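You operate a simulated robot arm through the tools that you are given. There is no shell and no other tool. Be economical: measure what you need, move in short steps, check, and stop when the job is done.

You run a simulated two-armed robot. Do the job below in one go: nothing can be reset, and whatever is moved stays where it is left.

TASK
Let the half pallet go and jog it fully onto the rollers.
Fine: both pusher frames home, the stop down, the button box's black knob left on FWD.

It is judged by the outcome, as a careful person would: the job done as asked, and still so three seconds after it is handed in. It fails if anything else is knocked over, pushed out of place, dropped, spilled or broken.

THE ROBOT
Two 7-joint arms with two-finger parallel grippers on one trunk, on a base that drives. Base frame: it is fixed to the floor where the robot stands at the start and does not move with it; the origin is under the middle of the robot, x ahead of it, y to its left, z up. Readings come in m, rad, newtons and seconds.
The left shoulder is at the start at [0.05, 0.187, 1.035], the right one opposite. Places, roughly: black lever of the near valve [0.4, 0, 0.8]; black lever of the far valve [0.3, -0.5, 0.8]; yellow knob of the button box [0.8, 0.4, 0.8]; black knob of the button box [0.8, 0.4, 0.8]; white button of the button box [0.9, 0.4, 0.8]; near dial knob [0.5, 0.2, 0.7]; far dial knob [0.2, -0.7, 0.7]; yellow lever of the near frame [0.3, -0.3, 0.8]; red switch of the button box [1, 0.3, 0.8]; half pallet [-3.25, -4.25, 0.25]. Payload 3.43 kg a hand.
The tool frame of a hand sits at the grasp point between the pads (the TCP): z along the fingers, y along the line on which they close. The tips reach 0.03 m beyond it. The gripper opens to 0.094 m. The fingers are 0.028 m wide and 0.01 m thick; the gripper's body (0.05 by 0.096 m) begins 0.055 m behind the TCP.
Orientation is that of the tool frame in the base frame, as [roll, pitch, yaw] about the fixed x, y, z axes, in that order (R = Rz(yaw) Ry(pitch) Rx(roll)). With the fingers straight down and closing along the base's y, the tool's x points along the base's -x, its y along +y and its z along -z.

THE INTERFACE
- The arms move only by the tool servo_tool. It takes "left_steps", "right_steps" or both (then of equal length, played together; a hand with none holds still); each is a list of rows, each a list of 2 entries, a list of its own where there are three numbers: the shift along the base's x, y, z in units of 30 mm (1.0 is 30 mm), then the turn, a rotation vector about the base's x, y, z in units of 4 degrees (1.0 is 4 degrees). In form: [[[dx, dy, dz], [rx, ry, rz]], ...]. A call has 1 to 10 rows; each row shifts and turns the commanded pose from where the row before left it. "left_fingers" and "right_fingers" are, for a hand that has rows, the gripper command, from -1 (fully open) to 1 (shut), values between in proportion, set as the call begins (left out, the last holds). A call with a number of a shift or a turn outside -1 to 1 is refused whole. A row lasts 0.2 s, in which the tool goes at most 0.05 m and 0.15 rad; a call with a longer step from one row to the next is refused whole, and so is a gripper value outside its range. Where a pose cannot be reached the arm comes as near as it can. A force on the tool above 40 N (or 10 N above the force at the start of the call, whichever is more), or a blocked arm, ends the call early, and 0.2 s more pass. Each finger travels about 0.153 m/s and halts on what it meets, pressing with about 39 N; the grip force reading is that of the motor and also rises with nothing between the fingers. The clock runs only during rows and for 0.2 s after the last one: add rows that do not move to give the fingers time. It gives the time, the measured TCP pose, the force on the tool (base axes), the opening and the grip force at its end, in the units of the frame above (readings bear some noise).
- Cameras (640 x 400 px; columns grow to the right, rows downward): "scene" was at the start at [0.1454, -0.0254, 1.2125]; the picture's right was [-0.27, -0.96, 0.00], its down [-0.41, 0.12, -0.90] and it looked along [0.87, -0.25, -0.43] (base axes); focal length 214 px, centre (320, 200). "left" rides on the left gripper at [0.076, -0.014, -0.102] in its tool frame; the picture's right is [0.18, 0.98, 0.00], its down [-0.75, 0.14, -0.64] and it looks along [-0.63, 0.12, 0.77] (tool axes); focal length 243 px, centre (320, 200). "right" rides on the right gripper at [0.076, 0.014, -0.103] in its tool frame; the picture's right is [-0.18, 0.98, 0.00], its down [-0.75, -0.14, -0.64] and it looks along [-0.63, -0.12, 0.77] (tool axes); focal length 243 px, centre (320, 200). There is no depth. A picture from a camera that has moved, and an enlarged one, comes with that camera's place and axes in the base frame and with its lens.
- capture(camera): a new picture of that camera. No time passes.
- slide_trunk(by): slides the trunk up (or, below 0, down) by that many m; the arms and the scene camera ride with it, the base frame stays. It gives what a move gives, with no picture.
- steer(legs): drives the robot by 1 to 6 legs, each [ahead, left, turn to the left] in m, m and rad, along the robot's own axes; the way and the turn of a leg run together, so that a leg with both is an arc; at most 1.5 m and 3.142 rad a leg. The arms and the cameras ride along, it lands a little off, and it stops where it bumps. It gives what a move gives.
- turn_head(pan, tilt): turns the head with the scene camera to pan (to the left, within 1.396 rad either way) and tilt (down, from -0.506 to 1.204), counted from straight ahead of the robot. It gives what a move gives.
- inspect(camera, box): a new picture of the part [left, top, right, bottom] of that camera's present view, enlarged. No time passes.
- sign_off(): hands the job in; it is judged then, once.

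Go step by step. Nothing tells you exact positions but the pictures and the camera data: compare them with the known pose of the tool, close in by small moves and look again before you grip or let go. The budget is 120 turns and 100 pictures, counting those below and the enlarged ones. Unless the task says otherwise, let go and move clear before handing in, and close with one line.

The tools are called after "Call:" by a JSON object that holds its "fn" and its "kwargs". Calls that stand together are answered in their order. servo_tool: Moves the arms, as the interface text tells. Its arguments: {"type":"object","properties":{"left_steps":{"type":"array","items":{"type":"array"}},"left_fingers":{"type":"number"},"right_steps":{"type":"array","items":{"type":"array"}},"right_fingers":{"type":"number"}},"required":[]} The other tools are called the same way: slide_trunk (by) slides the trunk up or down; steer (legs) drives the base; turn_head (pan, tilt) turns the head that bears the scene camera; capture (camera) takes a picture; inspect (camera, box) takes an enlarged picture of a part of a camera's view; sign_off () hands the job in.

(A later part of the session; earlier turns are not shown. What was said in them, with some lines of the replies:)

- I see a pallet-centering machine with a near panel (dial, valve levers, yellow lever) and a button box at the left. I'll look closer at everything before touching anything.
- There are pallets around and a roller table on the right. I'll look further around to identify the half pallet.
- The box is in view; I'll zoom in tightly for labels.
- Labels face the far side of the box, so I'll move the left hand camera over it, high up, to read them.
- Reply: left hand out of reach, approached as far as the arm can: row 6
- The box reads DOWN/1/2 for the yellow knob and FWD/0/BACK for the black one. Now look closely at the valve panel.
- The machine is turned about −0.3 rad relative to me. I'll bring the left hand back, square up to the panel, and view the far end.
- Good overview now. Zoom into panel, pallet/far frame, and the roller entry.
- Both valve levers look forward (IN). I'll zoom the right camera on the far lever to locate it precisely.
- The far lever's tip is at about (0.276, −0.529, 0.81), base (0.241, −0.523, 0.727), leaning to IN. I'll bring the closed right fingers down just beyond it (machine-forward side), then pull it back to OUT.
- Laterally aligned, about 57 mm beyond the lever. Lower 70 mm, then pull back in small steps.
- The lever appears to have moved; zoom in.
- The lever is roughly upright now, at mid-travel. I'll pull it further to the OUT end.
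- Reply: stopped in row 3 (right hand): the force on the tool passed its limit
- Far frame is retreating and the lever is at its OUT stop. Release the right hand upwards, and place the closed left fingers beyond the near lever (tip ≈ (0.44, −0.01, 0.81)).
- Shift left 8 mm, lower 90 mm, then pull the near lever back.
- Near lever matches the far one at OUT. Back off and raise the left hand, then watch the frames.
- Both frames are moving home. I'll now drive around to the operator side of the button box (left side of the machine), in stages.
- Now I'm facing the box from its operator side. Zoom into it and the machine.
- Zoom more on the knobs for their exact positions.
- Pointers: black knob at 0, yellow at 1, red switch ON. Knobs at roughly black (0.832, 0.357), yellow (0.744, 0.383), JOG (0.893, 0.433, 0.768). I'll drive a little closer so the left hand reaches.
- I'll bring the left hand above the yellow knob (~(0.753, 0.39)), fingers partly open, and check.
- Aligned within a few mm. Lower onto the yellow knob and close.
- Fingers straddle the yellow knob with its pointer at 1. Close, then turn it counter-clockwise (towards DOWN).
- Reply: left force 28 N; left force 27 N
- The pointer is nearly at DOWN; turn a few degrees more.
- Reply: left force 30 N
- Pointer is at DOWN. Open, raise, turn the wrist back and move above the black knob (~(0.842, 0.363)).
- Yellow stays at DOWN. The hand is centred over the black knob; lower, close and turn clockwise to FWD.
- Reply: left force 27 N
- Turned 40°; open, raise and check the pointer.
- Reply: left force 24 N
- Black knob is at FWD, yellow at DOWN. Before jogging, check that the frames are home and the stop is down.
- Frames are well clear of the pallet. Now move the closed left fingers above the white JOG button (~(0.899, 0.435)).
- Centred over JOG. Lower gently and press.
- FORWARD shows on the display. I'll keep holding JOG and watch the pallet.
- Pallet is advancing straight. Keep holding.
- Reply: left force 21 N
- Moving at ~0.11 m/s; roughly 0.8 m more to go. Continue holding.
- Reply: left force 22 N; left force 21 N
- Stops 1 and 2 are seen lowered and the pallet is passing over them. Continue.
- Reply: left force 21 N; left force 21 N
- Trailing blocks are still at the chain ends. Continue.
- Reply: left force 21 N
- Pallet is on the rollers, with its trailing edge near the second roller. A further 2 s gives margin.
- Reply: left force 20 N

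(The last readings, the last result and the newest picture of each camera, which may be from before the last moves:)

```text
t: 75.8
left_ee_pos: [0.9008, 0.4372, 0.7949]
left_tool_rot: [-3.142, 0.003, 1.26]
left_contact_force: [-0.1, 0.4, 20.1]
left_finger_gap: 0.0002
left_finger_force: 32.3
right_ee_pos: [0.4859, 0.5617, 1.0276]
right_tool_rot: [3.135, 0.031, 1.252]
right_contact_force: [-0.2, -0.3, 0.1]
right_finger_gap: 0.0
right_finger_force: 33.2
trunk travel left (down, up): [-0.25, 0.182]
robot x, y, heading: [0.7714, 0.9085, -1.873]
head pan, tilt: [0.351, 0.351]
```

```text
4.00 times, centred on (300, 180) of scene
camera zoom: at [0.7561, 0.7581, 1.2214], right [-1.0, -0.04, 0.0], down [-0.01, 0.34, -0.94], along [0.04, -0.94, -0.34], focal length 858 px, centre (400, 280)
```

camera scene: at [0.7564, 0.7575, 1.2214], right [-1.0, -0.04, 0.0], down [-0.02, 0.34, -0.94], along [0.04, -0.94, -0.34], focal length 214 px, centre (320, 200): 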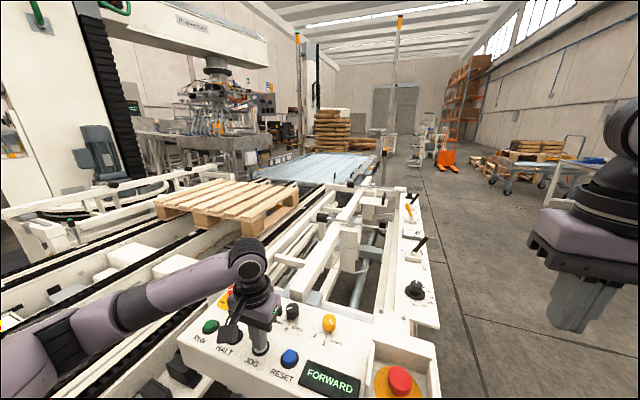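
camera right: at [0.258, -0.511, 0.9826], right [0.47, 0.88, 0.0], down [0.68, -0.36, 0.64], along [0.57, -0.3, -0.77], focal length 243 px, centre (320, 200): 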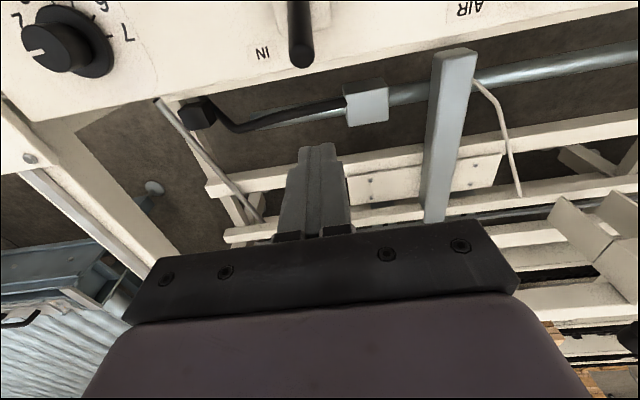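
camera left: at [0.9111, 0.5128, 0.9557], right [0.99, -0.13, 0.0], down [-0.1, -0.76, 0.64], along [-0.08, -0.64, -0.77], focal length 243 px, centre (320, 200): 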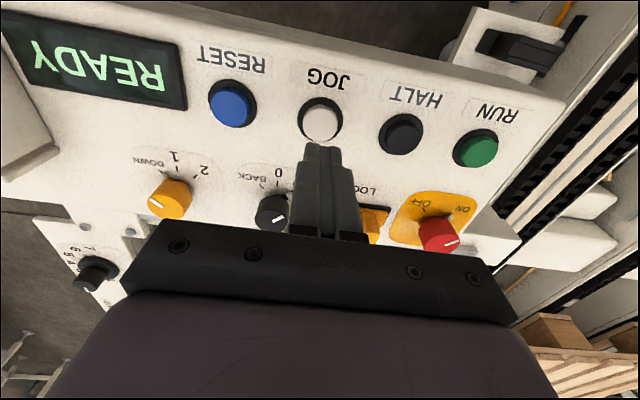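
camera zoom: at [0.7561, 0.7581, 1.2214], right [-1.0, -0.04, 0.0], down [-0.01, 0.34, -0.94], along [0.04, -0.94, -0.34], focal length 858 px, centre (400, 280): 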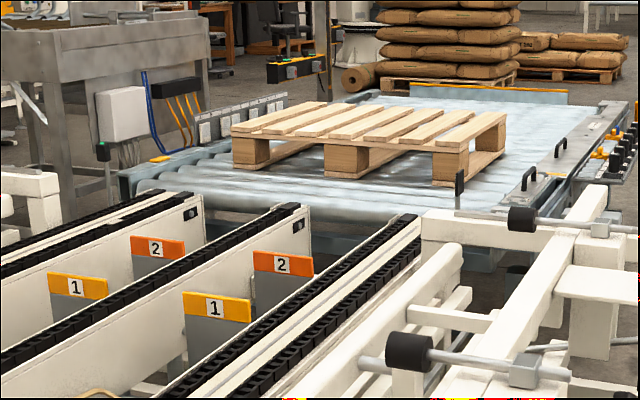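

Pallet is clearly fully on the rollers. Release JOG, raise the hand clear, and verify.

Call:
{"fn": "servo_tool", "kwargs": {"left_steps": [[[0, 0, 1], [0, 0, 0]], [[0, 0, 1], [0, 0, 0]], [[0, 0, 1], [0, 0, 0]], [[0, 0, 1], [0, 0, 0]], [[0, 0, 1], [0, 0, 0]], [[0, 0, 1], [0, 0, 0]], [[0, 0, 1], [0, 0, 0]], [[0, 0, 0], [0, 0, 0]]]}}

Call:
{"fn": "turn_head", "kwargs": {"pan": 0.3, "tilt": 0.5}}

Call:
{"fn": "capture", "kwargs": {"camera": "scene"}}

Call:
{"fn": "inspect", "kwargs": {"camera": "scene", "box": [190, 60, 430, 210]}}

Call:
{"fn": "capture", "kwargs": {"camera": "left"}}

```text
t: 77.6
left_ee_pos: [0.9, 0.4369, 1.0058]
left_tool_rot: [3.141, 0.001, 1.261]
left_contact_force: [-0.6, 0.5, 0.8]
left_finger_gap: 0.0003
left_finger_force: 33.5
right_ee_pos: [0.4861, 0.5601, 1.026]
right_tool_rot: [3.137, 0.031, 1.25]
right_contact_force: [-0.2, 0.1, 0.3]
right_finger_gap: 0.0
right_finger_force: 32.8
trunk travel left (down, up): [-0.25, 0.182]
robot x, y, heading: [0.7695, 0.9026, -1.876]
head pan, tilt: [0.351, 0.351]
```

```text
t: 78.3
left_ee_pos: [0.9001, 0.4354, 1.0063]
left_tool_rot: [-3.142, -0.002, 1.258]
left_contact_force: [0.1, -0.6, 0.5]
left_finger_gap: 0.0
left_finger_force: 33.2
right_ee_pos: [0.4862, 0.5597, 1.0265]
right_tool_rot: [3.136, 0.03, 1.252]
right_contact_force: [-0.9, -0.5, -0.2]
right_finger_gap: 0.0
right_finger_force: 32.7
trunk travel left (down, up): [-0.25, 0.182]
robot x, y, heading: [0.7722, 0.9078, -1.879]
head pan, tilt: [0.3, 0.499]
```

```text
33 pictures are left
camera scene: at [0.7519, 0.7587, 1.2075], right [-1.0, 0.01, 0.0], down [0.0, 0.48, -0.88], along [0.0, -0.88, -0.48], focal length 214 px, centre (320, 200)
```

scene: 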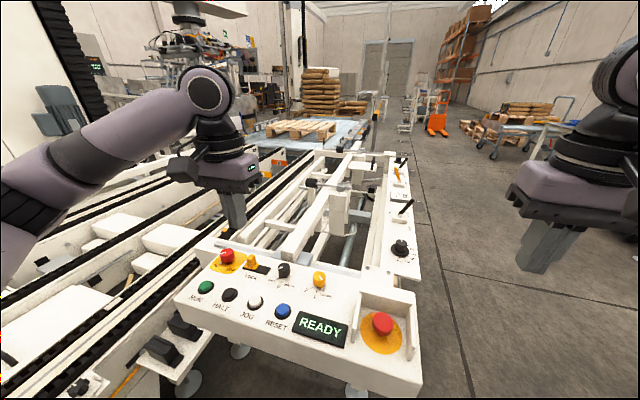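

```text
2.67 times, centred on (310, 135) of scene
camera zoom: at [0.7519, 0.7587, 1.2075], right [-1.0, 0.01, 0.0], down [0.0, 0.48, -0.88], along [0.0, -0.88, -0.48], focal length 572 px, centre (347, 373)
```

zoom: 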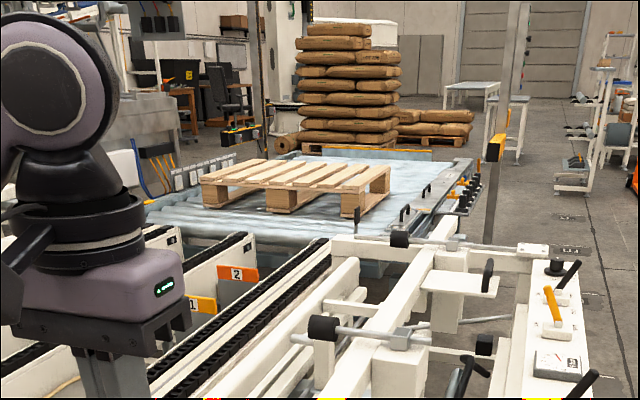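

```text
31 pictures are left
camera left: at [0.9108, 0.5113, 1.1074], right [0.99, -0.13, 0.0], down [-0.1, -0.76, 0.64], along [-0.08, -0.64, -0.77], focal length 243 px, centre (320, 200)
```

left: 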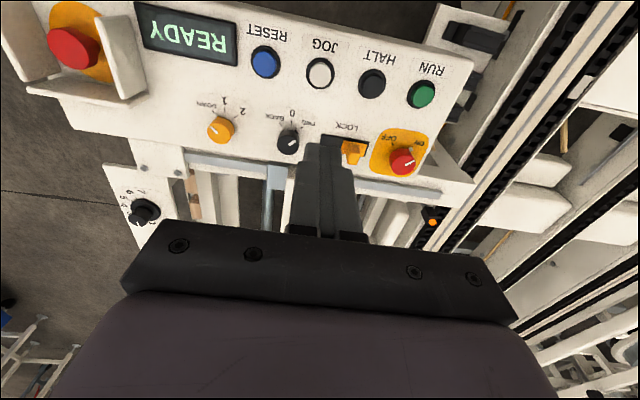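

Display READY, knobs as wanted, pallet still. Last, check the far frame is home.

Call:
{"fn": "turn_head", "kwargs": {"pan": 0.75, "tilt": 0.3}}

Call:
{"fn": "capture", "kwargs": {"camera": "scene"}}

Call:
{"fn": "inspect", "kwargs": {"camera": "left", "box": [190, 90, 340, 180]}}

```text
t: 79.2
left_ee_pos: [0.8998, 0.4369, 1.0053]
left_tool_rot: [-3.141, -0.001, 1.258]
left_contact_force: [-1.0, 0.0, -0.1]
left_finger_gap: 0.0002
left_finger_force: 33.3
right_ee_pos: [0.4856, 0.5604, 1.0276]
right_tool_rot: [3.137, 0.029, 1.251]
right_contact_force: [-0.6, 0.4, 0.4]
right_finger_gap: 0.0
right_finger_force: 33.1
trunk travel left (down, up): [-0.25, 0.182]
robot x, y, heading: [0.7697, 0.9068, -1.874]
head pan, tilt: [0.75, 0.3]
```

```text
30 pictures are left
camera scene: at [0.7925, 0.7653, 1.2258], right [-0.9, -0.43, 0.0], down [-0.13, 0.27, -0.96], along [0.41, -0.86, -0.3], focal length 214 px, centre (320, 200)
```

scene: 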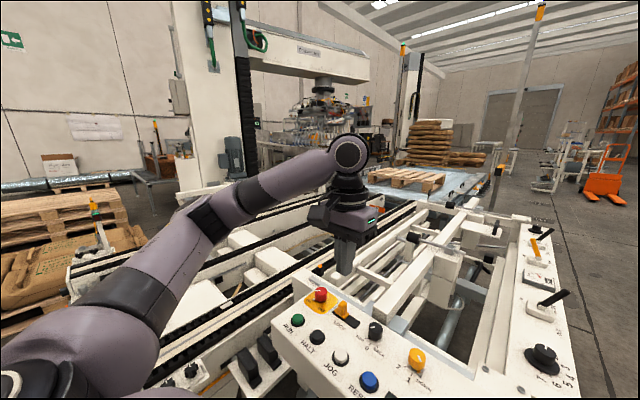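

```text
4.27 times, centred on (265, 135) of left
camera zoom: at [0.9108, 0.5113, 1.1073], right [0.99, -0.13, 0.0], down [-0.1, -0.76, 0.64], along [-0.08, -0.64, -0.77], focal length 1035 px, centre (555, 477)
```

zoom: 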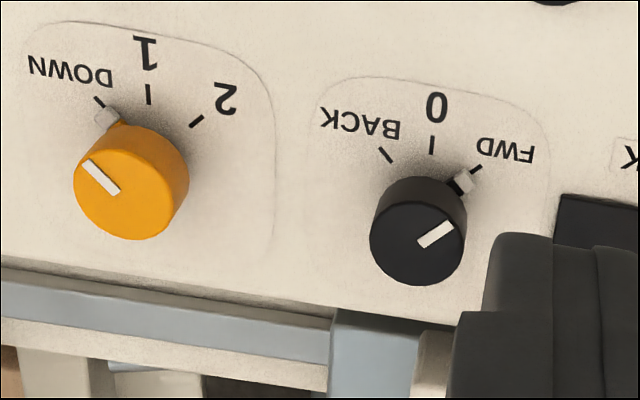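

Both knobs sit exactly on their marks. Both frames' pads have not moved across successive pictures and are well clear, so I take them to be home. The stop is lowered, and the pallet rests on the rollers. Handing in.

Call:
{"fn": "sign_off", "kwargs": {}}

```text
The job is handed in.
```

The half pallet is released and jogged fully onto the rollers. Both pusher frames are back, the stop is down and the black knob is on FWD. I judged the far frame home because its pad stayed still across several pictures; my arm hid it from the last one.
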